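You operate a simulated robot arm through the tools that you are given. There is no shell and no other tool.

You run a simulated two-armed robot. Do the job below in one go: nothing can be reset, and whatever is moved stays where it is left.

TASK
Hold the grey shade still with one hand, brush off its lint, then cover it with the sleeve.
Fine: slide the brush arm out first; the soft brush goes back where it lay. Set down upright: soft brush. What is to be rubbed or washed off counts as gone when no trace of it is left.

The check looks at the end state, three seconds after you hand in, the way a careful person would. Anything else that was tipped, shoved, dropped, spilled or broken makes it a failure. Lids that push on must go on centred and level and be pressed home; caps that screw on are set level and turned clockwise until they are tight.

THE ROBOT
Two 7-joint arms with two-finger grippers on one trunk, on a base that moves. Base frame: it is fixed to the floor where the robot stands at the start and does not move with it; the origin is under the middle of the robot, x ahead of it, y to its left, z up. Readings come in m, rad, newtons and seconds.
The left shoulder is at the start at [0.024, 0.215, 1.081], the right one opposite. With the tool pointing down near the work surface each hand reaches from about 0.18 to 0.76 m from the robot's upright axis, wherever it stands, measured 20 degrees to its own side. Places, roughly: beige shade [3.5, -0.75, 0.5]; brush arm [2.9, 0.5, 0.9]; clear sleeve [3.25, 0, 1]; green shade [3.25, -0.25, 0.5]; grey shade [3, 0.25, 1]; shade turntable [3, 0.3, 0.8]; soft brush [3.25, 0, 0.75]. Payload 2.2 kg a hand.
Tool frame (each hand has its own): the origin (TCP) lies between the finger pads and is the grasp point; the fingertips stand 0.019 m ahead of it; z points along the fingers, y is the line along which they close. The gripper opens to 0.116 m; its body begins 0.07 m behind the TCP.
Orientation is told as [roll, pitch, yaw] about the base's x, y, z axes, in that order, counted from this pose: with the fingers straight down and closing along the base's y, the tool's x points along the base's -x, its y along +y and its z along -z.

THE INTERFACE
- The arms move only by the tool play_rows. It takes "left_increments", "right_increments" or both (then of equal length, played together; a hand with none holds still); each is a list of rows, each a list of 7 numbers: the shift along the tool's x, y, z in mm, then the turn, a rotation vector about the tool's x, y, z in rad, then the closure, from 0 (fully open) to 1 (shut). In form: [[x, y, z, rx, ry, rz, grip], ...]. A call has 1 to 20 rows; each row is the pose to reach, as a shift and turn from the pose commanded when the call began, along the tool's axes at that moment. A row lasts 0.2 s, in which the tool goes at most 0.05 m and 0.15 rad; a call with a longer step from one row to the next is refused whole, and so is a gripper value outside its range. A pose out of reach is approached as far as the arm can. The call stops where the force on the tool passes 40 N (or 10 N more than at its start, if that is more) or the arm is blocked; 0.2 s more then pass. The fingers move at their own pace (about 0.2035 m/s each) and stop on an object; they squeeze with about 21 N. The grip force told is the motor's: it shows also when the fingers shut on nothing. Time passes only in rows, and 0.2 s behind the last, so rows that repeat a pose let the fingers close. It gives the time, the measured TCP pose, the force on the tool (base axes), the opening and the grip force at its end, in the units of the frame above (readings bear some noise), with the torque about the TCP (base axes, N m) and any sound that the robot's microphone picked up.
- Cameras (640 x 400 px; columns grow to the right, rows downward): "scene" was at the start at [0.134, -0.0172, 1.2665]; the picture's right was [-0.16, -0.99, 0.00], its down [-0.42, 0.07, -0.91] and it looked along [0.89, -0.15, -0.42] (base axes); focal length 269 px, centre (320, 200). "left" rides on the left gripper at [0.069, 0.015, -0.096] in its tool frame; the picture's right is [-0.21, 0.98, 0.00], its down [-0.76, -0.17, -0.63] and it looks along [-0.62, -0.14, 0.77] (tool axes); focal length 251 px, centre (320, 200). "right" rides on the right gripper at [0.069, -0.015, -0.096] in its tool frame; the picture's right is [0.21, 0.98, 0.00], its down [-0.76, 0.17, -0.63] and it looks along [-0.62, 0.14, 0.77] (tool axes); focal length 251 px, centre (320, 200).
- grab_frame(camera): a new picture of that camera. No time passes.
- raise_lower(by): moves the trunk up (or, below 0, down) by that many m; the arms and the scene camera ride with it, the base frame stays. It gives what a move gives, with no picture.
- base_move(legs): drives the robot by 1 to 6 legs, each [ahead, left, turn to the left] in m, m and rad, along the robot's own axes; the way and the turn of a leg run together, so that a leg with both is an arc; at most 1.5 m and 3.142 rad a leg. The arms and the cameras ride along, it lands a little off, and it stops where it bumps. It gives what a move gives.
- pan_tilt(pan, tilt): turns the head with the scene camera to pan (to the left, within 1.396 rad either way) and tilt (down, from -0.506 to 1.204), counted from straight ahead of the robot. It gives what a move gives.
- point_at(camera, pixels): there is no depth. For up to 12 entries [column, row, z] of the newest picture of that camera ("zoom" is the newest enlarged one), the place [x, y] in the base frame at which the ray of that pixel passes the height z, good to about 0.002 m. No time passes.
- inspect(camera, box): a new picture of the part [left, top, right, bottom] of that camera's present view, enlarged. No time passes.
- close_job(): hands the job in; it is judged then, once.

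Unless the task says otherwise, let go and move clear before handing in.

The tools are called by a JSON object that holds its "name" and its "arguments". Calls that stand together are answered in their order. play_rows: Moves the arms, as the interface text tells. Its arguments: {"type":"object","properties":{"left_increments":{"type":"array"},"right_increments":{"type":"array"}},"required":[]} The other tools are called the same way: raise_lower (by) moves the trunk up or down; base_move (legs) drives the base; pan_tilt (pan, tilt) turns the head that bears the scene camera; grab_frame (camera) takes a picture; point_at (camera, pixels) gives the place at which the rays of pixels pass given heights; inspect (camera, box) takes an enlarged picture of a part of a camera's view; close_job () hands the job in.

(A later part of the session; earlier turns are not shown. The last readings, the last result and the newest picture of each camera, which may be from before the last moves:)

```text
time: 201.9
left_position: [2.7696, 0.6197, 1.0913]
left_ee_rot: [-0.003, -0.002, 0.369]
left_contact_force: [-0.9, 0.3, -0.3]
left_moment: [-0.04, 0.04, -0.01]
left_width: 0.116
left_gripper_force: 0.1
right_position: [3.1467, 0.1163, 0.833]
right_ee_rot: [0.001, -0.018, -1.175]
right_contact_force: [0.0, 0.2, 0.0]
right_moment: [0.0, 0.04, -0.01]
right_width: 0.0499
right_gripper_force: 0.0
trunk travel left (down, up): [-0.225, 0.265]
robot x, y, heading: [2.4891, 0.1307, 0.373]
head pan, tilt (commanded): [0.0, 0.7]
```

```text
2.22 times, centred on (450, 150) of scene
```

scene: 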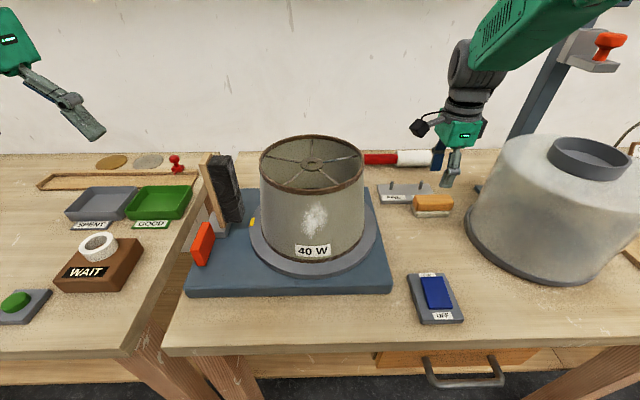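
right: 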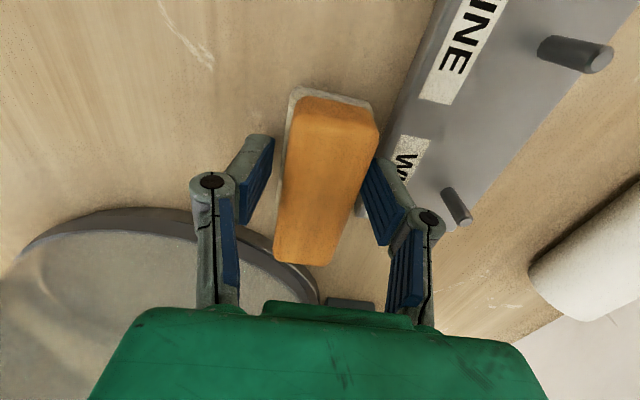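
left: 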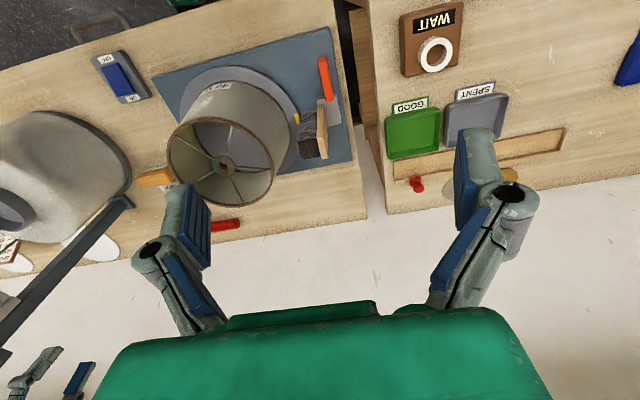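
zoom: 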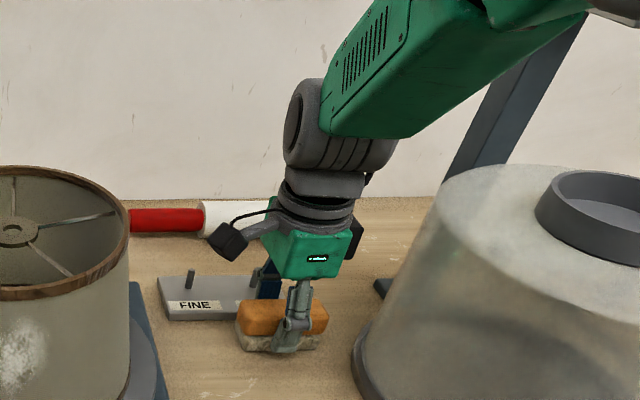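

The fingers straddle the brush fore and aft. I'll close gently.

{"name": "play_rows", "arguments": {"right_increments": [[0, 0, 0, 0, 0, 0, 0.62], [0, 0, 0, 0, 0, 0, 0.67], [0, 0, 0, 0, 0, 0, 0.72], [0, 0, 0, 0, 0, 0, 0.85], [0, 0, 0, 0, 0, 0, 1.0], [0, 0, 0, 0, 0, 0, 1.0]]}}

{"name": "grab_frame", "arguments": {"camera": "right"}}

```text
time: 203.3
left_position: [2.7702, 0.6221, 1.0911]
left_ee_rot: [-0.004, -0.003, 0.368]
left_contact_force: [1.0, 1.1, 0.6]
left_moment: [-0.01, 0.01, -0.02]
left_width: 0.116
left_gripper_force: 0.0
right_position: [3.1461, 0.1179, 0.8334]
right_ee_rot: [0.001, -0.017, -1.176]
right_contact_force: [0.2, 0.0, -0.5]
right_moment: [0.05, -0.03, -0.01]
right_width: 0.0402
right_gripper_force: 20.8
trunk travel left (down, up): [-0.225, 0.265]
robot x, y, heading: [2.4882, 0.1349, 0.375]
head pan, tilt (commanded): [0.0, 0.7]
```

```text
taken
```

right: 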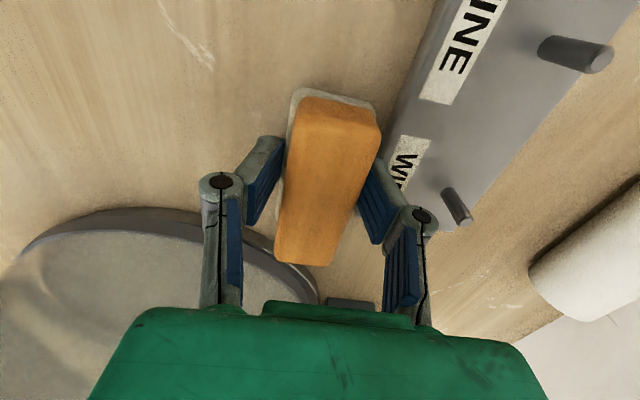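

The brush is held (width 0.040), barely disturbed; I'll return it with this same hand pose: (3.146, 0.118, 0.833), yaw -1.176. Now I'll lift it straight up.

{"name": "play_rows", "arguments": {"right_increments": [[0, 0, -4, 0, 0, 0, 1.0], [0, 0, -16, 0, 0, 0, 1.0], [0, 0, -38, 0, 0, 0, 1.0], [0, 0, -68, 0, 0, 0, 1.0], [0, -3, -102, 0, 0, 0, 1.0], [0, -10, -136, 0, 0, 0, 1.0], [0, -22, -170, 0, 0, 0, 1.0], [0, -36, -200, 0, 0, 0, 1.0], [0, -48, -224, 0, 0, 0, 1.0], [0, -56, -242, 0, 0, 0, 1.0], [0, -60, -250, 0, 0, 0, 1.0]]}}

{"name": "grab_frame", "arguments": {"camera": "right"}}

{"name": "grab_frame", "arguments": {"camera": "scene"}}

```text
time: 205.7
left_position: [2.7695, 0.6222, 1.0905]
left_ee_rot: [-0.004, -0.003, 0.368]
left_contact_force: [-0.4, 0.0, -0.1]
left_moment: [0.02, 0.0, 0.03]
left_width: 0.116
left_gripper_force: 0.1
right_position: [3.0881, 0.0984, 1.0832]
right_ee_rot: [0.002, -0.017, -1.175]
right_contact_force: [-0.2, -0.1, -1.6]
right_moment: [0.0, -0.02, 0.0]
right_width: 0.0401
right_gripper_force: 20.8
trunk travel left (down, up): [-0.225, 0.265]
robot x, y, heading: [2.4883, 0.1362, 0.376]
head pan, tilt (commanded): [0.0, 0.7]
```

```text
taken
```

right: 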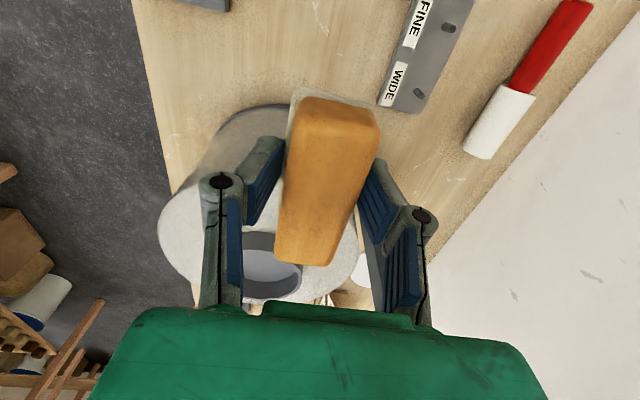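

```text
taken
```

scene: 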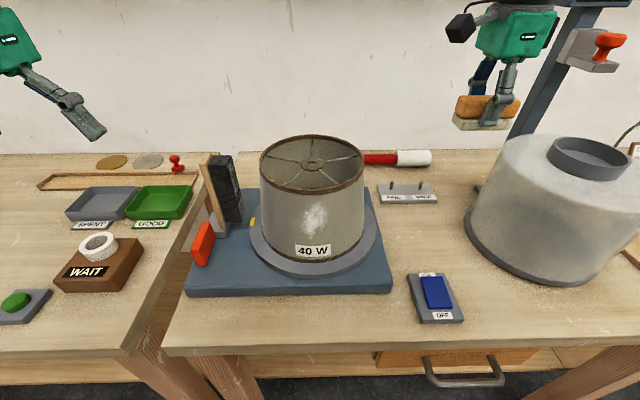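

The brush is up and secure. I'll turn the hand back to the standard yaw while drawing it toward the robot.

{"name": "play_rows", "arguments": {"right_increments": [[0, -3, 0, 0, 0, -0.04, 1.0], [0, -10, 0, 0, 0, -0.14, 1.0], [0, -20, 0, 0, 0, -0.28, 1.0], [0, -30, 0, 0, 0, -0.42, 1.0], [0, -40, 0, 0, 0, -0.56, 1.0], [0, -50, 0, 0, 0, -0.7, 1.0], [0, -60, 0, 0, 0, -0.84, 1.0], [0, -70, 0, 0, 0, -0.98, 1.0], [0, -79, 0, 0, 0, -1.12, 1.0], [0, -87, 0, 0, 0, -1.26, 1.0], [0, -94, 0, 0, 0, -1.4, 1.0], [0, -98, 0, 0, 0, -1.5, 1.0], [0, -100, 0, 0, 0, -1.55, 1.0]]}}

{"name": "base_move", "arguments": {"legs": [[-0.15, 0, 0]]}}

{"name": "pan_tilt", "arguments": {"pan": 0, "tilt": 0.7}}

{"name": "pan_tilt", "arguments": {"pan": 0, "tilt": 0.7}}

{"name": "grab_frame", "arguments": {"camera": "scene"}}

{"name": "grab_frame", "arguments": {"camera": "left"}}

```text
time: 208.5
left_position: [2.77, 0.6215, 1.0916]
left_ee_rot: [-0.003, -0.001, 0.368]
left_contact_force: [0.1, -0.7, 0.0]
left_moment: [0.0, 0.0, 0.01]
left_width: 0.1161
left_gripper_force: 0.0
right_position: [2.9955, 0.0583, 1.0815]
right_ee_rot: [-0.017, -0.002, 0.377]
right_contact_force: [-0.1, -0.3, -1.5]
right_moment: [0.0, 0.0, 0.01]
right_width: 0.04
right_gripper_force: 20.6
trunk travel left (down, up): [-0.225, 0.265]
robot x, y, heading: [2.4906, 0.1392, 0.373]
head pan, tilt (commanded): [0.0, 0.7]
```

```text
time: 209.9
left_position: [2.6342, 0.5665, 1.0918]
left_ee_rot: [-0.002, -0.001, 0.366]
left_contact_force: [0.0, -0.4, 0.3]
left_moment: [0.0, 0.01, 0.01]
left_width: 0.1159
left_gripper_force: 0.0
right_position: [2.8592, 0.0052, 1.0824]
right_ee_rot: [-0.017, -0.001, 0.371]
right_contact_force: [0.0, 0.5, -0.2]
right_moment: [0.0, -0.03, 0.01]
right_width: 0.0403
right_gripper_force: 21.2
trunk travel left (down, up): [-0.225, 0.265]
robot x, y, heading: [2.3514, 0.0841, 0.372]
head pan, tilt (commanded): [0.0, 0.7]
```

```text
time: 210.5
left_position: [2.6336, 0.5652, 1.093]
left_ee_rot: [-0.004, -0.005, 0.365]
left_contact_force: [1.0, 0.6, -1.3]
left_moment: [0.05, -0.02, -0.01]
left_width: 0.1162
left_gripper_force: 0.1
right_position: [2.8558, 0.0024, 1.0837]
right_ee_rot: [-0.017, -0.005, 0.371]
right_contact_force: [-0.5, -0.9, -0.8]
right_moment: [0.04, -0.03, 0.01]
right_width: 0.0398
right_gripper_force: 20.9
trunk travel left (down, up): [-0.225, 0.265]
robot x, y, heading: [2.3542, 0.0799, 0.372]
head pan, tilt (commanded): [0.0, 0.7]
```

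```text
time: 211.1
left_position: [2.6314, 0.5662, 1.093]
left_ee_rot: [-0.004, -0.006, 0.364]
left_contact_force: [-0.6, -0.6, 0.0]
left_moment: [-0.01, -0.04, -0.01]
left_width: 0.1159
left_gripper_force: 0.0
right_position: [2.8562, 0.0027, 1.0843]
right_ee_rot: [-0.017, -0.007, 0.372]
right_contact_force: [0.2, -0.5, -0.9]
right_moment: [0.04, 0.03, 0.01]
right_width: 0.0396
right_gripper_force: 21.1
trunk travel left (down, up): [-0.225, 0.265]
robot x, y, heading: [2.3521, 0.0784, 0.368]
head pan, tilt (commanded): [0.0, 0.7]
```

```text
taken
```

scene: 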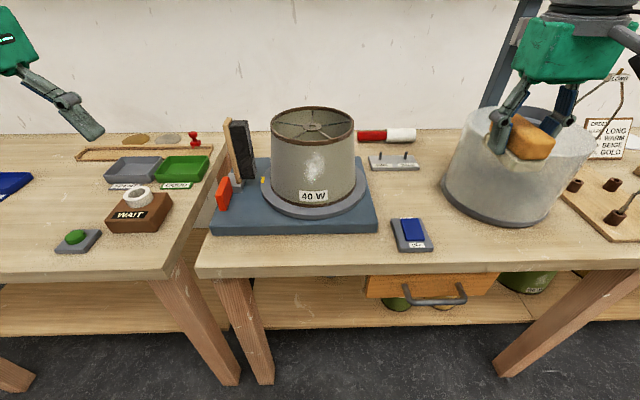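

```text
taken
```

left: 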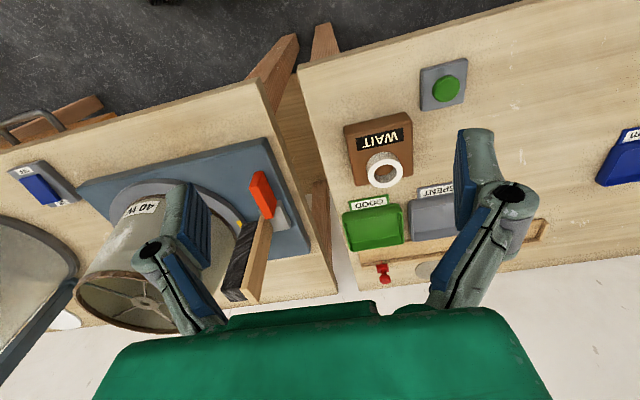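

Steady at (2.353, 0.080). Now I'll measure the shade's rim and lint precisely in the scene and left views.

{"name": "inspect", "arguments": {"camera": "scene", "box": [220, 90, 380, 230]}}

{"name": "inspect", "arguments": {"camera": "left", "box": [60, 140, 320, 340]}}

```text
2.86 times, centred on (300, 160) of scene
```

zoom: 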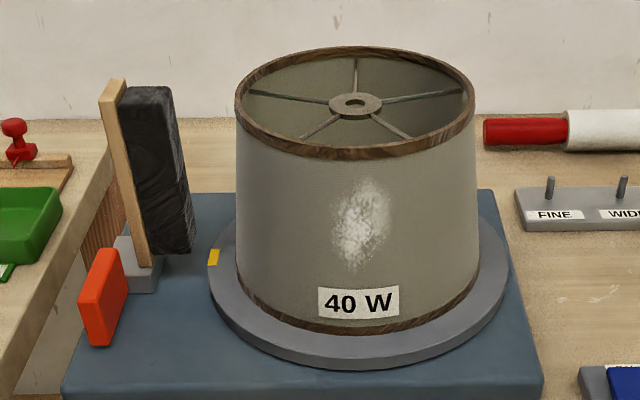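

```text
2.00 times, centred on (190, 240) of left
```

zoom: 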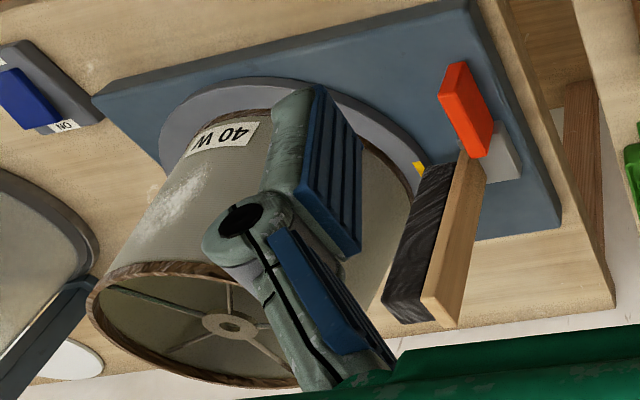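

{"name": "point_at", "arguments": {"camera": "left", "pixels": [[76, 290, 1.0], [76, 290, 1.01], [145, 281, 1.0], [145, 281, 1.01], [183, 299, 1.0], [212, 170, 0.83], [124, 206, 0.93], [121, 196, 0.93]]}}

{"name": "grab_frame", "arguments": {"camera": "scene"}}

{"name": "point_at", "arguments": {"camera": "scene", "pixels": [[270.6, 126, 1.0], [354.2, 125.5, 1.0], [312.2, 106.5, 1.0], [312.2, 141, 1.0], [312.2, 126.5, 1.0], [270.6, 126, 1.02], [354.2, 125.5, 1.02], [312.2, 106.5, 1.02], [312.2, 141, 1.02], [316, 168, 0.93], [313.5, 195, 0.87], [312, 216, 0.84]]}}

```text
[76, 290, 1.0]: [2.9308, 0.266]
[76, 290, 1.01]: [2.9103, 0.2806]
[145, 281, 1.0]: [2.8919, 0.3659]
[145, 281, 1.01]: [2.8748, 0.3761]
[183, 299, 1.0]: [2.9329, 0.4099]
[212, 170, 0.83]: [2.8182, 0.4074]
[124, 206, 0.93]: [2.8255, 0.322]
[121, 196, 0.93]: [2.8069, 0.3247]
```

```text
taken
```

scene: 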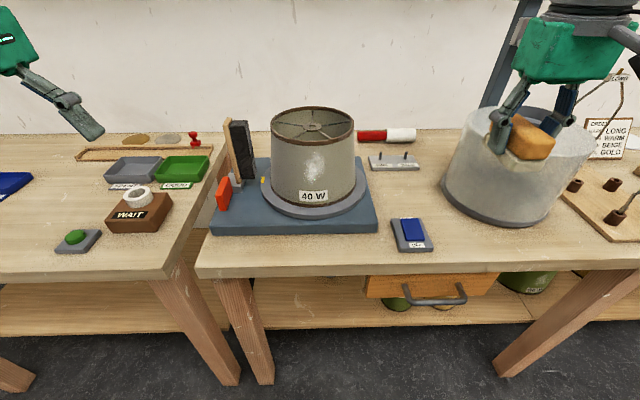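

```text
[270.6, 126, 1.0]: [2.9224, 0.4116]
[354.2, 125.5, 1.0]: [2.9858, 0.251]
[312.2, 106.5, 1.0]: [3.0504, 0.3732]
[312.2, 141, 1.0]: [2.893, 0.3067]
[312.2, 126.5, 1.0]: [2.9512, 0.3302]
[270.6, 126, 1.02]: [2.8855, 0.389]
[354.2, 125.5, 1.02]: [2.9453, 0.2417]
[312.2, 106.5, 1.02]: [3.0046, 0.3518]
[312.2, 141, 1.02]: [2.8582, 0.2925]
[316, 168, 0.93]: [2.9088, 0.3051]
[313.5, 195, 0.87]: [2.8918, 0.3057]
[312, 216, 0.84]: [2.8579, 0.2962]
```

The rim is about 0.172 m across, centred near (2.955, 0.332, 1.00), with five spokes; the gap between spokes at left-front (108° from ahead) is a good place to pinch, clear of the brush arm. I'll bring the left hand above that spot.

{"name": "play_rows", "arguments": {"left_increments": [[-4, -5, -2, 0, 0, -0.01, 0.3], [-15, -20, -6, 0, 0, -0.03, 0.5], [-34, -45, -10, 0, 0, -0.06, 0.6], [-56, -74, -14, 0, 0, -0.1, 0.65], [-80, -106, -17, 0, 0, -0.15, 0.65], [-105, -139, -17, 0, 0, -0.2, 0.65], [-130, -171, -17, 0, 0, -0.25, 0.65], [-152, -201, -17, 0, 0, -0.28, 0.65], [-170, -225, -17, 0, 0, -0.3, 0.65], [-183, -242, -17, 0, 0, -0.32, 0.65], [-189, -250, -17, 0, 0, -0.32, 0.65], [-190, -252, -17, 0, 0, -0.32, 0.65]]}}

{"name": "pan_tilt", "arguments": {"pan": 0, "tilt": 0.7}}

{"name": "grab_frame", "arguments": {"camera": "left"}}

{"name": "grab_frame", "arguments": {"camera": "scene"}}

```text
time: 213.7
left_position: [2.9004, 0.3964, 1.1138]
left_ee_rot: [-0.005, -0.003, 0.685]
left_contact_force: [-0.2, 0.3, -0.3]
left_moment: [-0.03, -0.02, -0.01]
left_width: 0.0407
left_gripper_force: 0.1
right_position: [2.8577, 0.0014, 1.084]
right_ee_rot: [-0.017, -0.005, 0.372]
right_contact_force: [-0.1, -0.4, -1.4]
right_moment: [0.01, 0.0, 0.0]
right_width: 0.0401
right_gripper_force: 20.9
trunk travel left (down, up): [-0.225, 0.265]
robot x, y, heading: [2.3525, 0.0812, 0.378]
head pan, tilt (commanded): [0.0, 0.7]
```

```text
time: 214.3
left_position: [2.9023, 0.3964, 1.1111]
left_ee_rot: [-0.004, -0.004, 0.685]
left_contact_force: [0.4, -0.3, -0.9]
left_moment: [-0.02, 0.0, -0.02]
left_width: 0.0408
left_gripper_force: 0.2
right_position: [2.8572, 0.0024, 1.0831]
right_ee_rot: [-0.019, -0.005, 0.371]
right_contact_force: [-0.4, 0.3, -0.8]
right_moment: [-0.01, 0.0, 0.0]
right_width: 0.0399
right_gripper_force: 20.9
trunk travel left (down, up): [-0.225, 0.265]
robot x, y, heading: [2.3523, 0.0832, 0.368]
head pan, tilt (commanded): [0.0, 0.7]
```

```text
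taken
```

left: 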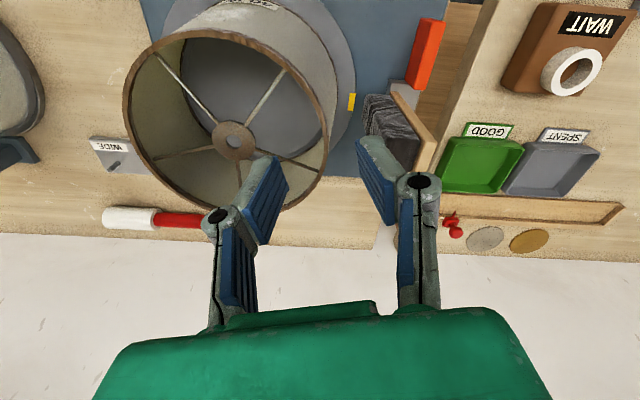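

```text
taken
```

scene: 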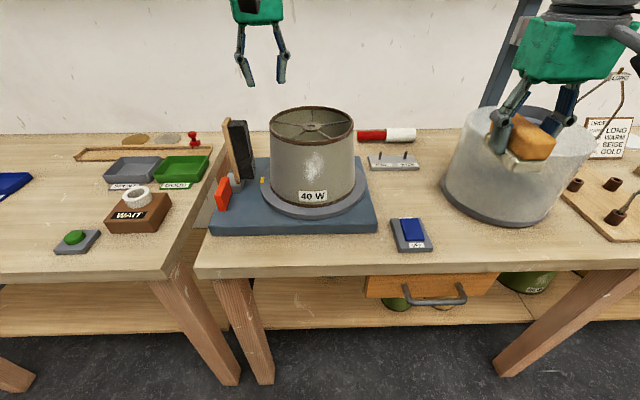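

The rim's edge passes almost exactly under the fingers (TCP axis projects to (320,107), rim edge near (322,115)). I'll zoom to check.

{"name": "inspect", "arguments": {"camera": "left", "box": [110, 10, 430, 220]}}

{"name": "point_at", "arguments": {"camera": "left", "pixels": [[320, 107, 1.0], [326, 140, 1.0], [318, 108, 1.0], [280, 50, 1.0], [210, 31, 1.0], [145, 60, 1.0], [122, 108, 1.0], [135, 160, 1.0], [235, 141, 1.0], [170, 195, 1.0]]}}

```text
1.90 times, centred on (270, 115) of left
```

zoom: 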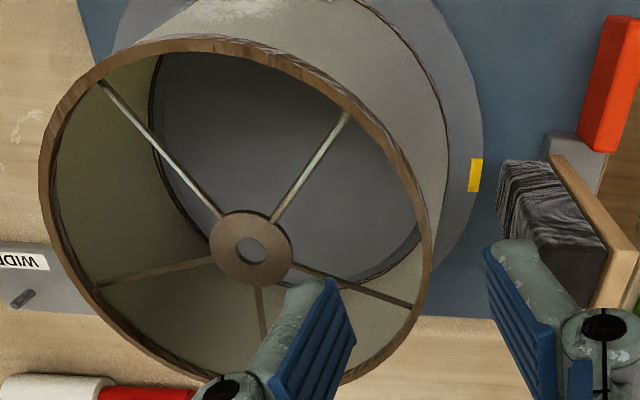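

```text
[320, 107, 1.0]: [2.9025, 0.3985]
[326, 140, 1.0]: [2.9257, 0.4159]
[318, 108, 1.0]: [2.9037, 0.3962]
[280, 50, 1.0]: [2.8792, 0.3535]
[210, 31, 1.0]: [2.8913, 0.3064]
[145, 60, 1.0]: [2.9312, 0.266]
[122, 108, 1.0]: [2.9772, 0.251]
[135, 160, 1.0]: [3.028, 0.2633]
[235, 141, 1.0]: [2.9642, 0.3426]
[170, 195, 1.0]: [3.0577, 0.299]
```

{"name": "point_at", "arguments": {"camera": "left", "pixels": [[367, 96, 1.0], [365, 118, 1.0], [393, 97, 1.0], [418, 130, 1.0], [436, 155, 1.0], [362, 140, 1.0], [318.8, 107, 1.0], [311, 107, 1.0]]}}

```text
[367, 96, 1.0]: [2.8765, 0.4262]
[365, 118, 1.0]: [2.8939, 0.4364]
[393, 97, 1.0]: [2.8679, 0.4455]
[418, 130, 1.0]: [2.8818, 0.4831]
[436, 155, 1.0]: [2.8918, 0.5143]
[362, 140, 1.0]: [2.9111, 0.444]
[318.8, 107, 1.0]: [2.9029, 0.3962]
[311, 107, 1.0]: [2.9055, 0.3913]
```

The rim centre works out to (2.972, 0.339), rim top z≈0.998, and the brush arm's top is about 4 cm clear of where the outer finger will be. I'll shift 18 mm along the rim to the middle of the spoke gap and come down to just above it.

{"name": "play_rows", "arguments": {"left_increments": [[-2, 0, 5, 0, 0, 0, 0.65], [-7, -1, 18, 0, 0, 0, 0.65], [-12, -2, 36, 0, 0, 0, 0.65], [-16, -3, 54, 0, 0, 0, 0.65], [-18, -3, 69, 0, 0, 0, 0.65], [-18, -3, 77, 0, 0, 0, 0.65], [-18, -3, 80, 0, 0, 0, 0.65], [-18, -3, 80, 0, 0, 0, 0.65]]}}

{"name": "grab_frame", "arguments": {"camera": "left"}}

{"name": "inspect", "arguments": {"camera": "scene", "box": [200, 60, 380, 230]}}

```text
time: 216.1
left_position: [2.9172, 0.4063, 1.032]
left_ee_rot: [-0.005, -0.003, 0.685]
left_contact_force: [0.5, -0.1, -0.8]
left_moment: [-0.02, -0.03, -0.01]
left_width: 0.0407
left_gripper_force: 0.0
right_position: [2.8578, 0.0021, 1.0835]
right_ee_rot: [-0.015, -0.005, 0.373]
right_contact_force: [0.5, 0.4, 0.3]
right_moment: [0.01, -0.03, -0.03]
right_width: 0.0402
right_gripper_force: 21.1
trunk travel left (down, up): [-0.225, 0.265]
robot x, y, heading: [2.3529, 0.0816, 0.374]
head pan, tilt (commanded): [0.0, 0.7]
```

```text
taken
```

left: 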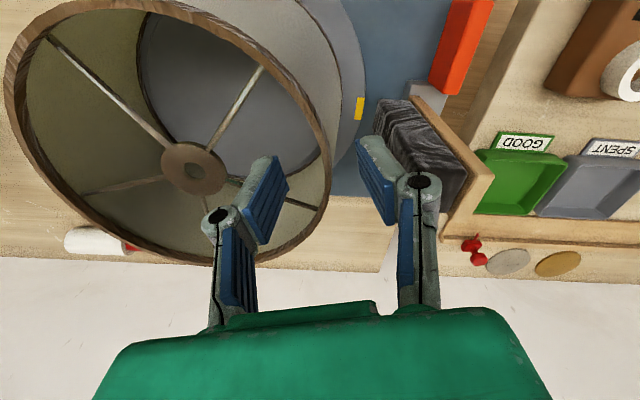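

```text
2.35 times, centred on (290, 145) of scene
```

zoom: 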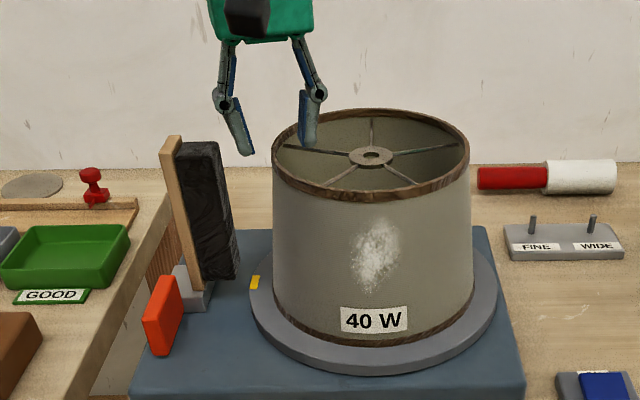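

The fingers hang either side of the rim. I'll zoom to centre them on the wall before descending.

{"name": "inspect", "arguments": {"camera": "left", "box": [240, 90, 400, 220]}}

```text
3.08 times, centred on (320, 155) of left
```

zoom: 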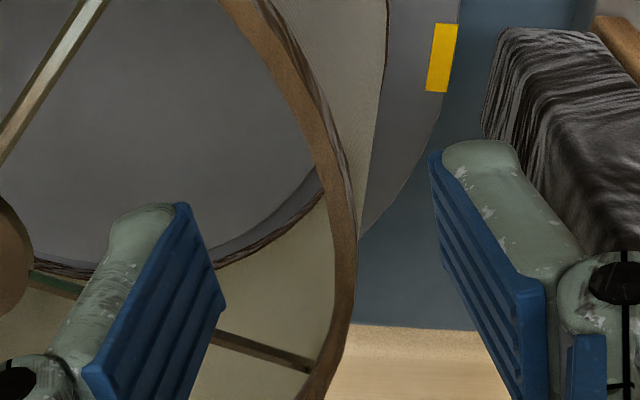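

The wall centre is 3 mm outward of the hand's axis and the spokes are clear. I'll correct that and lower the fingers over the rim.

{"name": "play_rows", "arguments": {"left_increments": [[0, 1, 3, 0, 0, 0, 0.65], [0, 3, 12, 0, 0, 0, 0.65], [0, 3, 24, 0, 0, 0, 0.65], [0, 3, 34, 0, 0, 0, 0.65], [0, 3, 40, 0, 0, 0, 0.65], [0, 3, 42, 0, 0, 0, 0.65], [0, 3, 42, 0, 0, 0, 0.65]]}}

{"name": "inspect", "arguments": {"camera": "left", "box": [200, 60, 420, 260]}}

{"name": "inspect", "arguments": {"camera": "scene", "box": [200, 60, 380, 230]}}

```text
time: 217.7
left_position: [2.9152, 0.4074, 0.9904]
left_ee_rot: [-0.002, -0.003, 0.687]
left_contact_force: [-0.4, 0.3, -0.2]
left_moment: [0.01, 0.0, 0.01]
left_width: 0.0406
left_gripper_force: 0.0
right_position: [2.8578, 0.0018, 1.0837]
right_ee_rot: [-0.015, -0.006, 0.372]
right_contact_force: [-0.2, -0.1, -1.2]
right_moment: [0.02, 0.01, 0.0]
right_width: 0.0399
right_gripper_force: 21.1
trunk travel left (down, up): [-0.225, 0.265]
robot x, y, heading: [2.351, 0.0794, 0.374]
head pan, tilt (commanded): [0.0, 0.7]
```

```text
2.00 times, centred on (310, 160) of left
```

zoom: 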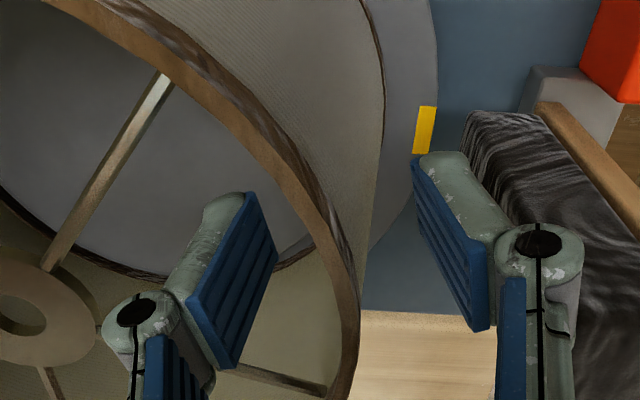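

```text
2.35 times, centred on (290, 145) of scene
```

zoom: 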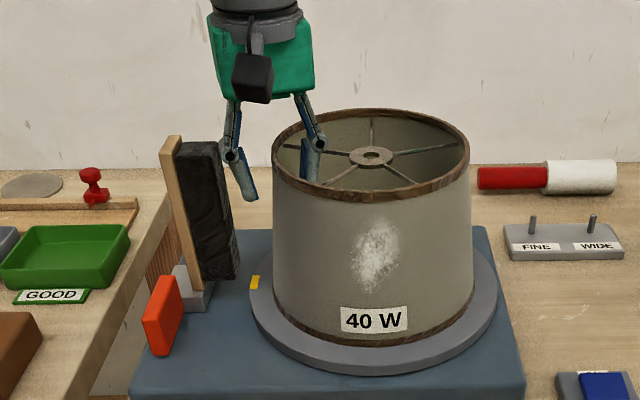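

The wall runs centrally between the pads. I'll close the left hand gently on the rim.

{"name": "play_rows", "arguments": {"left_increments": [[0, 1, 0, 0, 0, 0, 0.72], [0, 1, 0, 0, 0, 0, 0.8], [0, 1, 0, 0, 0, 0, 0.87], [0, 1, 0, 0, 0, 0, 0.93], [0, 1, 0, 0, 0, 0, 1.0], [0, 1, 0, 0, 0, 0, 1.0]]}}

{"name": "inspect", "arguments": {"camera": "left", "box": [200, 60, 420, 260]}}

{"name": "inspect", "arguments": {"camera": "scene", "box": [200, 60, 380, 230]}}

```text
time: 219.1
left_position: [2.9158, 0.4086, 0.9889]
left_ee_rot: [-0.005, -0.003, 0.686]
left_contact_force: [0.2, 0.4, -0.1]
left_moment: [0.11, -0.17, 0.1]
left_width: 0.0059
left_gripper_force: 21.1
right_position: [2.8562, 0.0033, 1.0833]
right_ee_rot: [-0.017, -0.003, 0.371]
right_contact_force: [0.1, 0.5, -0.4]
right_moment: [-0.01, 0.0, 0.03]
right_width: 0.0403
right_gripper_force: 21.4
trunk travel left (down, up): [-0.225, 0.265]
robot x, y, heading: [2.3541, 0.082, 0.373]
head pan, tilt (commanded): [0.0, 0.7]
```

```text
2.00 times, centred on (310, 160) of left
```

zoom: 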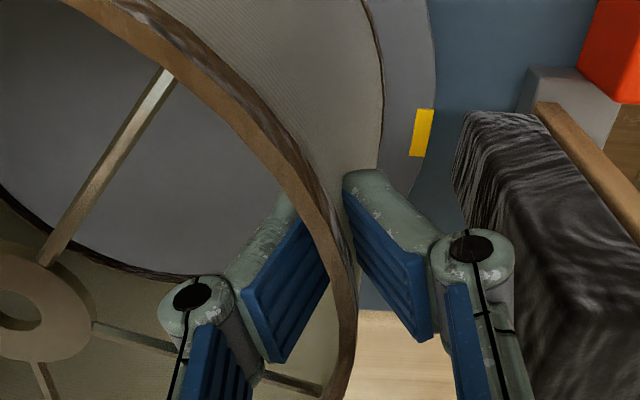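

```text
2.35 times, centred on (290, 145) of scene
```

zoom: 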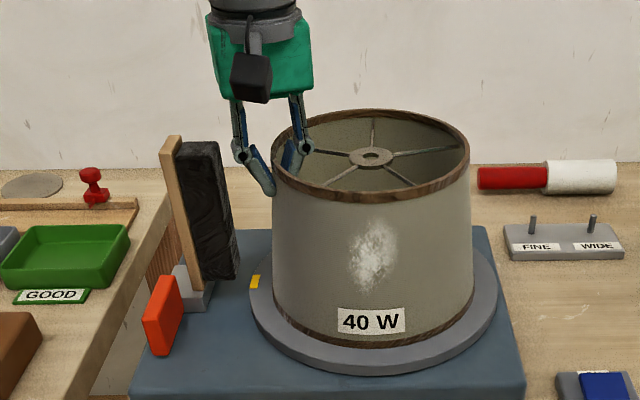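

The rim is held (5.9 mm wall, 21 N). The lint is on the front, centred near z 0.94 and facing the robot. I'll pitch the right hand to horizontal with the bristles facing ahead, in the free space right of the shade, moving slowly.

{"name": "play_rows", "arguments": {"right_increments": [[-2, 2, 2, 0, -0.03, 0, 1.0], [-8, 8, 6, 0, -0.12, 0, 1.0], [-16, 15, 12, 0, -0.25, 0, 1.0], [-24, 23, 18, 0, -0.38, 0, 1.0], [-32, 30, 25, 0, -0.51, 0, 1.0], [-40, 38, 31, 0, -0.64, 0, 1.0], [-48, 46, 38, 0, -0.77, 0, 1.0], [-56, 53, 44, 0, -0.9, 0, 1.0], [-63, 60, 50, 0, -1.03, 0, 1.0], [-69, 66, 55, 0, -1.16, 0, 1.0], [-74, 71, 59, 0, -1.29, 0, 1.0], [-78, 75, 62, 0, -1.41, 0, 1.0], [-80, 76, 63, 0, -1.48, 0, 1.0], [-80, 76, 63, 0, -1.49, 0, 1.0]]}}

{"name": "grab_frame", "arguments": {"camera": "scene"}}

{"name": "grab_frame", "arguments": {"camera": "right"}}

```text
time: 222.1
left_position: [2.9149, 0.4094, 0.9899]
left_ee_rot: [-0.007, -0.004, 0.686]
left_contact_force: [0.8, -1.2, 1.4]
left_moment: [0.0, -0.02, -0.05]
left_width: 0.0059
left_gripper_force: 21.3
right_position: [2.903, 0.1021, 1.0198]
right_ee_rot: [-0.222, -1.493, 0.594]
right_contact_force: [0.4, -0.6, -0.7]
right_moment: [-0.03, 0.01, 0.03]
right_width: 0.0402
right_gripper_force: 21.0
trunk travel left (down, up): [-0.225, 0.265]
robot x, y, heading: [2.3511, 0.0844, 0.374]
head pan, tilt (commanded): [0.0, 0.7]
```

```text
taken
```

scene: 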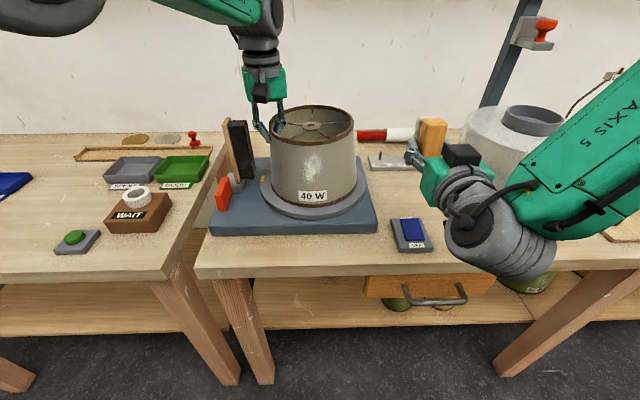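

```text
taken
```

right: 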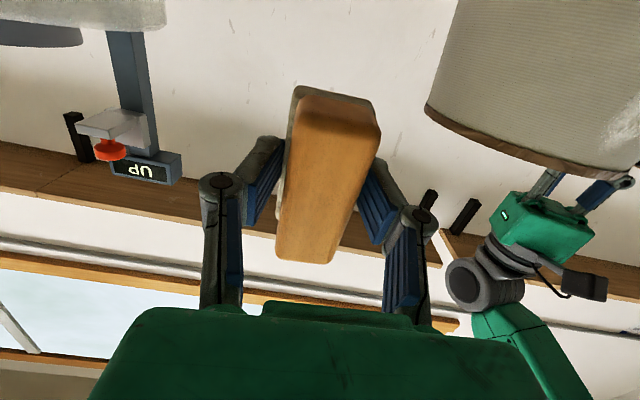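

The hand is horizontal with the brush upright at (433,140) in the scene, and there's no reach trouble. I'll back it slightly, bring it across in front of the shade, and lower it to the lint's height.

{"name": "play_rows", "arguments": {"right_increments": [[2, 4, -5, 0, 0, 0, 1.0], [6, 15, -18, 0, 0, 0, 1.0], [12, 33, -30, 0, 0, 0, 1.0], [22, 55, -36, 0, 0, 0, 1.0], [34, 80, -36, 0, 0, 0, 1.0], [46, 108, -35, 0, 0, 0, 1.0], [58, 136, -35, 0, 0, 0, 1.0], [68, 160, -34, 0, 0, 0, 1.0], [75, 180, -34, 0, 0, 0, 1.0], [79, 191, -34, 0, 0, 0, 1.0], [80, 195, -34, 0, 0, 0, 1.0], [80, 195, -34, 0, 0, 0, 1.0]]}}

{"name": "grab_frame", "arguments": {"camera": "scene"}}

{"name": "grab_frame", "arguments": {"camera": "right"}}

{"name": "grab_frame", "arguments": {"camera": "left"}}

```text
time: 224.7
left_position: [2.9147, 0.4098, 0.9886]
left_ee_rot: [-0.005, -0.005, 0.686]
left_contact_force: [-1.1, 0.9, -0.5]
left_moment: [0.01, 0.02, -0.1]
left_width: 0.0061
left_gripper_force: 20.2
right_position: [2.7973, 0.2683, 0.9399]
right_ee_rot: [-0.232, -1.494, 0.606]
right_contact_force: [0.1, 0.1, -0.8]
right_moment: [0.0, 0.03, -0.01]
right_width: 0.0401
right_gripper_force: 21.0
trunk travel left (down, up): [-0.225, 0.265]
robot x, y, heading: [2.3556, 0.0813, 0.369]
head pan, tilt (commanded): [0.0, 0.7]
```

```text
taken
```

scene: 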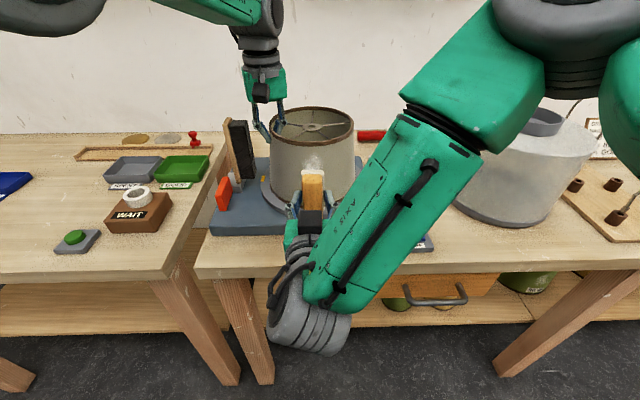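

```text
taken
```

right: 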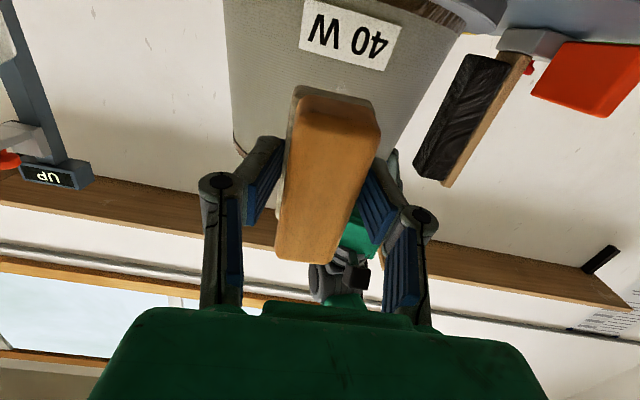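

```text
taken
```

left: 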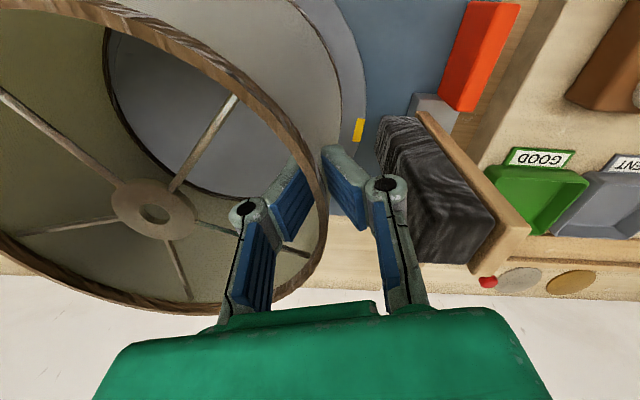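

The brush is lined up in front of the lint, about 53 mm off. I'll approach 45 mm and then feel for contact in small steps.

{"name": "play_rows", "arguments": {"right_increments": [[0, 0, 3, 0, 0, 0, 1.0], [0, 0, 10, 0, 0, 0, 1.0], [-1, 0, 20, 0, 0, 0, 1.0], [-2, 0, 30, 0, 0, 0, 1.0], [-3, 0, 38, 0, 0, 0, 1.0], [-3, 0, 43, 0, 0, 0, 1.0], [-3, 0, 45, 0, 0, 0, 1.0]]}}

{"name": "play_rows", "arguments": {"right_increments": [[0, 0, 2, 0, 0, 0, 1.0], [0, 0, 4, 0, 0, 0, 1.0], [0, 0, 6, 0, 0, 0, 1.0]]}}

{"name": "inspect", "arguments": {"camera": "scene", "box": [220, 90, 400, 240]}}

{"name": "grab_frame", "arguments": {"camera": "right"}}

```text
time: 226.3
left_position: [2.9134, 0.4092, 0.9896]
left_ee_rot: [-0.004, -0.004, 0.687]
left_contact_force: [-2.2, 0.2, -0.3]
left_moment: [0.03, 0.03, -0.08]
left_width: 0.0063
left_gripper_force: 21.1
right_position: [2.839, 0.285, 0.9383]
right_ee_rot: [-0.24, -1.493, 0.612]
right_contact_force: [-0.3, -0.5, -0.9]
right_moment: [-0.01, -0.01, -0.01]
right_width: 0.0401
right_gripper_force: 20.5
trunk travel left (down, up): [-0.225, 0.265]
robot x, y, heading: [2.3568, 0.0855, 0.371]
head pan, tilt (commanded): [0.0, 0.7]
```

```text
time: 227.1
left_position: [2.9145, 0.4091, 0.9901]
left_ee_rot: [-0.006, -0.004, 0.685]
left_contact_force: [-1.0, 0.7, 0.1]
left_moment: [0.0, 0.06, -0.08]
left_width: 0.0061
left_gripper_force: 20.8
right_position: [2.8445, 0.2867, 0.9386]
right_ee_rot: [-0.231, -1.493, 0.602]
right_contact_force: [-0.3, 0.6, -0.5]
right_moment: [0.0, -0.01, -0.04]
right_width: 0.0401
right_gripper_force: 21.4
trunk travel left (down, up): [-0.225, 0.265]
robot x, y, heading: [2.3533, 0.0812, 0.365]
head pan, tilt (commanded): [0.0, 0.7]
```

```text
2.67 times, centred on (310, 165) of scene
```

zoom: 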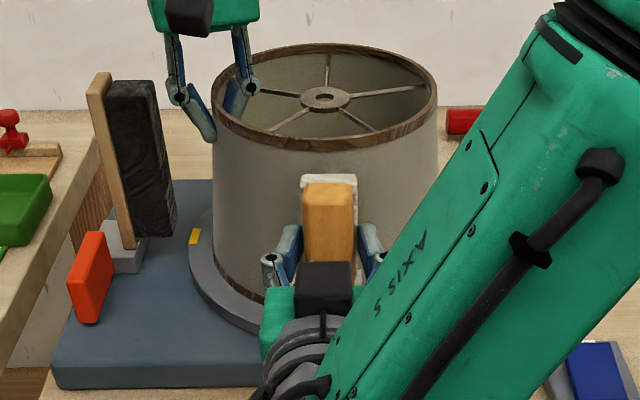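

```text
taken
```

right: 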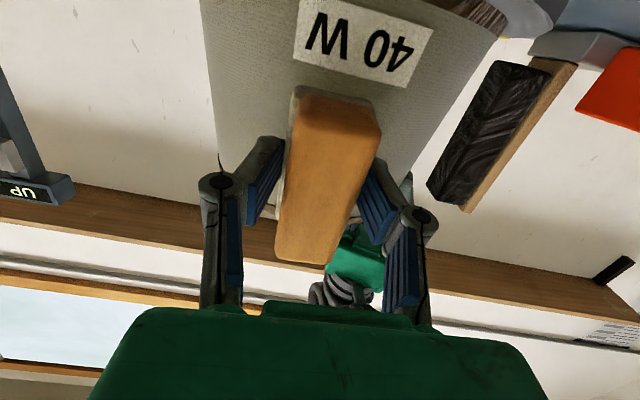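

No contact force yet; by geometry a couple of millimetres remain. I'll continue in 2 mm steps.

{"name": "play_rows", "arguments": {"right_increments": [[0, 0, 1, 0, 0, 0, 1.0], [0, 0, 2, 0, 0, 0, 1.0], [0, 0, 3, 0, 0, 0, 1.0]]}}

{"name": "play_rows", "arguments": {"right_increments": [[0, 0, 1, 0, 0, 0, 1.0], [0, 0, 2, 0, 0, 0, 1.0], [0, 0, 3, 0, 0, 0, 1.0]]}}

```text
time: 227.9
left_position: [2.9151, 0.4101, 0.9891]
left_ee_rot: [-0.004, -0.003, 0.686]
left_contact_force: [-1.3, 0.2, 0.0]
left_moment: [-0.02, 0.03, -0.08]
left_width: 0.0059
left_gripper_force: 20.6
right_position: [2.8461, 0.2869, 0.9376]
right_ee_rot: [-0.235, -1.492, 0.607]
right_contact_force: [-0.2, -1.0, -0.9]
right_moment: [0.04, 0.03, -0.03]
right_width: 0.0402
right_gripper_force: 21.5
trunk travel left (down, up): [-0.225, 0.265]
robot x, y, heading: [2.3524, 0.0795, 0.375]
head pan, tilt (commanded): [0.0, 0.7]
```

```text
time: 228.7
left_position: [2.9145, 0.409, 0.9895]
left_ee_rot: [-0.005, -0.004, 0.686]
left_contact_force: [-0.5, 0.6, -0.2]
left_moment: [0.01, -0.02, -0.08]
left_width: 0.0061
left_gripper_force: 21.0
right_position: [2.8497, 0.2882, 0.9388]
right_ee_rot: [-0.238, -1.491, 0.61]
right_contact_force: [0.6, 0.7, -1.1]
right_moment: [0.02, 0.0, 0.01]
right_width: 0.0404
right_gripper_force: 21.3
trunk travel left (down, up): [-0.225, 0.265]
robot x, y, heading: [2.3551, 0.0777, 0.37]
head pan, tilt (commanded): [0.0, 0.7]
```

{"name": "play_rows", "arguments": {"right_increments": [[0, 0, 1, 0, 0, 0, 1.0], [0, 0, 2, 0, 0, 0, 1.0], [0, 0, 3, 0, 0, 0, 1.0]]}}

{"name": "play_rows", "arguments": {"right_increments": [[0, 0, 1, 0, 0, 0, 1.0], [0, 0, 2, 0, 0, 0, 1.0], [0, 0, 3, 0, 0, 0, 1.0]]}}

{"name": "inspect", "arguments": {"camera": "right", "box": [230, 60, 430, 220]}}

{"name": "inspect", "arguments": {"camera": "scene", "box": [260, 110, 360, 220]}}

```text
time: 229.5
left_position: [2.914, 0.4104, 0.9897]
left_ee_rot: [-0.006, -0.004, 0.685]
left_contact_force: [-0.6, 0.5, 0.6]
left_moment: [0.0, 0.02, -0.08]
left_width: 0.0058
left_gripper_force: 21.0
right_position: [2.8524, 0.2903, 0.9372]
right_ee_rot: [-0.233, -1.492, 0.605]
right_contact_force: [-1.0, -1.4, -0.9]
right_moment: [-0.03, 0.04, -0.01]
right_width: 0.0402
right_gripper_force: 20.7
trunk travel left (down, up): [-0.225, 0.265]
robot x, y, heading: [2.3549, 0.0787, 0.372]
head pan, tilt (commanded): [0.0, 0.7]
```

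```text
time: 230.3
left_position: [2.9145, 0.4103, 0.991]
left_ee_rot: [-0.006, -0.007, 0.686]
left_contact_force: [6.6, 4.6, -2.3]
left_moment: [0.4, -0.48, 0.33]
left_width: 0.0061
left_gripper_force: 20.9
right_position: [2.8542, 0.291, 0.9363]
right_ee_rot: [-0.24, -1.492, 0.61]
right_contact_force: [-7.7, -6.2, 1.6]
right_moment: [-0.15, 0.3, 0.12]
right_width: 0.0401
right_gripper_force: 21.2
trunk travel left (down, up): [-0.225, 0.265]
robot x, y, heading: [2.3566, 0.083, 0.372]
head pan, tilt (commanded): [0.0, 0.7]
```

```text
2.50 times, centred on (330, 140) of right
```

zoom: 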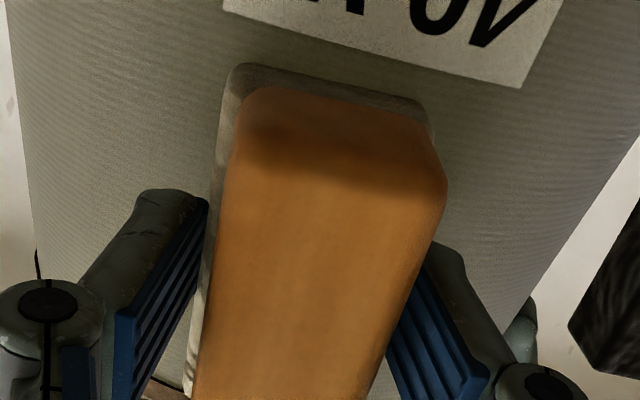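

```text
3.64 times, centred on (310, 165) of scene
```

zoom: 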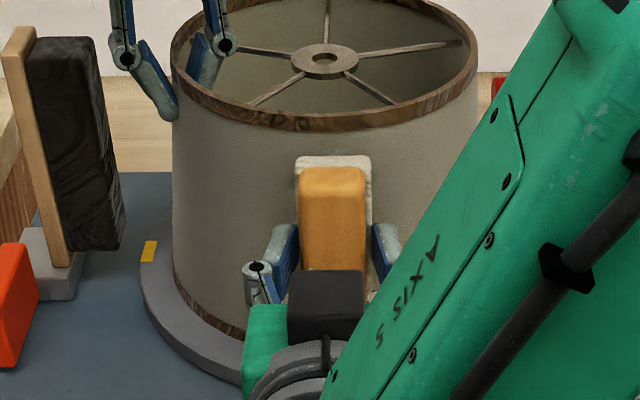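

Contact: about 10 N on both hands, with the shade steady in the left grip. I'll stroke the brush up and down along the wall.

{"name": "play_rows", "arguments": {"right_increments": [[-6, 0, 0, 0, 0, 0, 1.0], [-13, 0, 0, 0, 0, 0, 1.0], [-19, 0, 0, 0, 0, 0, 1.0], [-13, 0, 0, 0, 0, 0, 1.0], [-6, 0, 0, 0, 0, 0, 1.0], [1, 0, 0, 0, 0, 0, 1.0], [8, 0, 0, 0, 0, 0, 1.0], [15, 0, 0, 0, 0, 0, 1.0], [20, 0, 0, 0, 0, 0, 1.0], [14, 0, 0, 0, 0, 0, 1.0], [7, 0, 0, 0, 0, 0, 1.0], [0, 0, 0, 0, 0, 0, 1.0], [-7, 0, 0, 0, 0, 0, 1.0], [-14, 0, 0, 0, 0, 0, 1.0], [-19, 0, 0, 0, 0, 0, 1.0], [-12, 0, 0, 0, 0, 0, 1.0], [-5, 0, 0, 0, 0, 0, 1.0], [2, 0, 0, 0, 0, 0, 1.0], [9, 0, 0, 0, 0, 0, 1.0], [16, 0, 0, 0, 0, 0, 1.0]]}}

{"name": "inspect", "arguments": {"camera": "scene", "box": [260, 110, 360, 220]}}

{"name": "grab_frame", "arguments": {"camera": "right"}}

```text
time: 234.5
left_position: [2.914, 0.4076, 0.9907]
left_ee_rot: [-0.004, -0.003, 0.685]
left_contact_force: [6.1, 1.3, -2.2]
left_moment: [0.04, -0.08, 0.48]
left_width: 0.0059
left_gripper_force: 21.3
right_position: [2.8635, 0.2831, 0.9292]
right_ee_rot: [0.055, -1.496, 0.292]
right_contact_force: [-10.1, -4.1, 6.0]
right_moment: [0.13, 0.02, 0.17]
right_width: 0.0403
right_gripper_force: 21.0
trunk travel left (down, up): [-0.225, 0.265]
robot x, y, heading: [2.358, 0.0803, 0.365]
head pan, tilt (commanded): [0.0, 0.7]
```

```text
3.64 times, centred on (310, 165) of scene
```

zoom: 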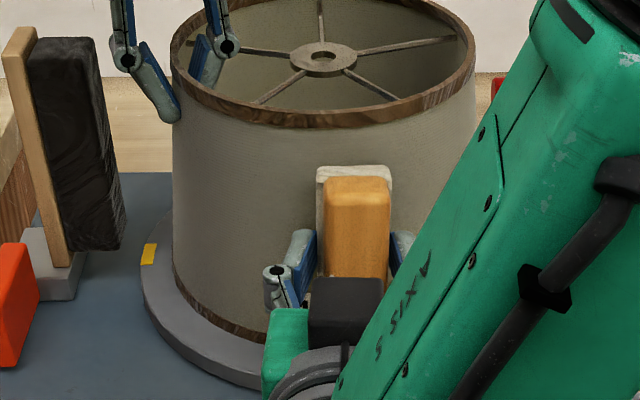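

```text
taken
```

right: 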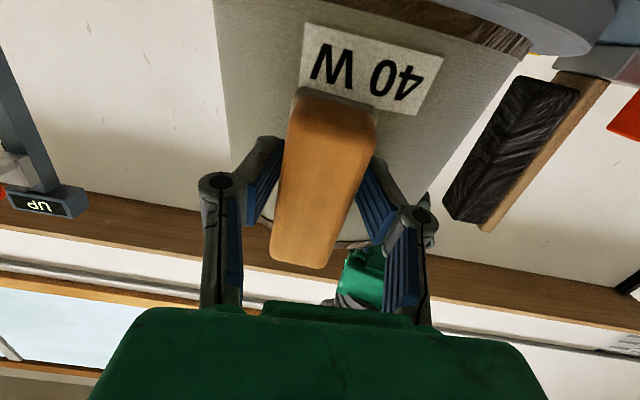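

The brush slid a little to the right under load, and the shade seems nearly unmoved. I'll back off to inspect the lint.

{"name": "play_rows", "arguments": {"right_increments": [[-4, 0, -5, 0, 0, 0, 1.0], [-8, 0, -15, 0, 0, 0, 1.0], [-12, 0, -27, 0, 0, 0, 1.0], [-10, 0, -38, 0, 0, 0, 1.0], [0, 0, -45, 0, 0, 0, 1.0], [20, 0, -48, 0, 0, 0, 1.0], [40, 0, -50, 0, 0, 0, 1.0], [50, 0, -50, 0, 0, 0, 1.0]]}}

{"name": "inspect", "arguments": {"camera": "scene", "box": [260, 100, 370, 220]}}

{"name": "grab_frame", "arguments": {"camera": "right"}}

```text
time: 236.3
left_position: [2.9134, 0.4085, 0.9899]
left_ee_rot: [-0.004, -0.003, 0.687]
left_contact_force: [-0.2, 0.1, 0.8]
left_moment: [0.0, 0.0, -0.05]
left_width: 0.0062
left_gripper_force: 20.8
right_position: [2.8061, 0.2683, 0.8743]
right_ee_rot: [-0.234, -1.492, 0.601]
right_contact_force: [0.3, 0.0, -0.1]
right_moment: [0.02, -0.01, -0.01]
right_width: 0.0403
right_gripper_force: 20.9
trunk travel left (down, up): [-0.225, 0.265]
robot x, y, heading: [2.3504, 0.0804, 0.372]
head pan, tilt (commanded): [0.0, 0.7]
```

```text
3.33 times, centred on (315, 160) of scene
```

zoom: 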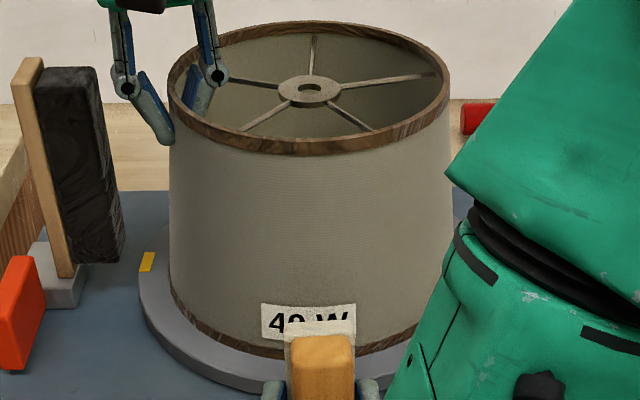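

```text
taken
```

right: 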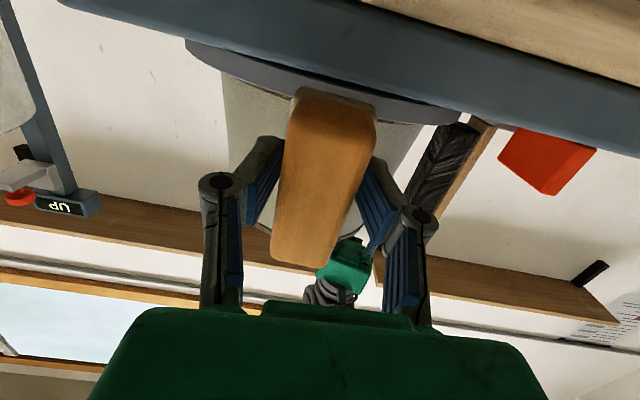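

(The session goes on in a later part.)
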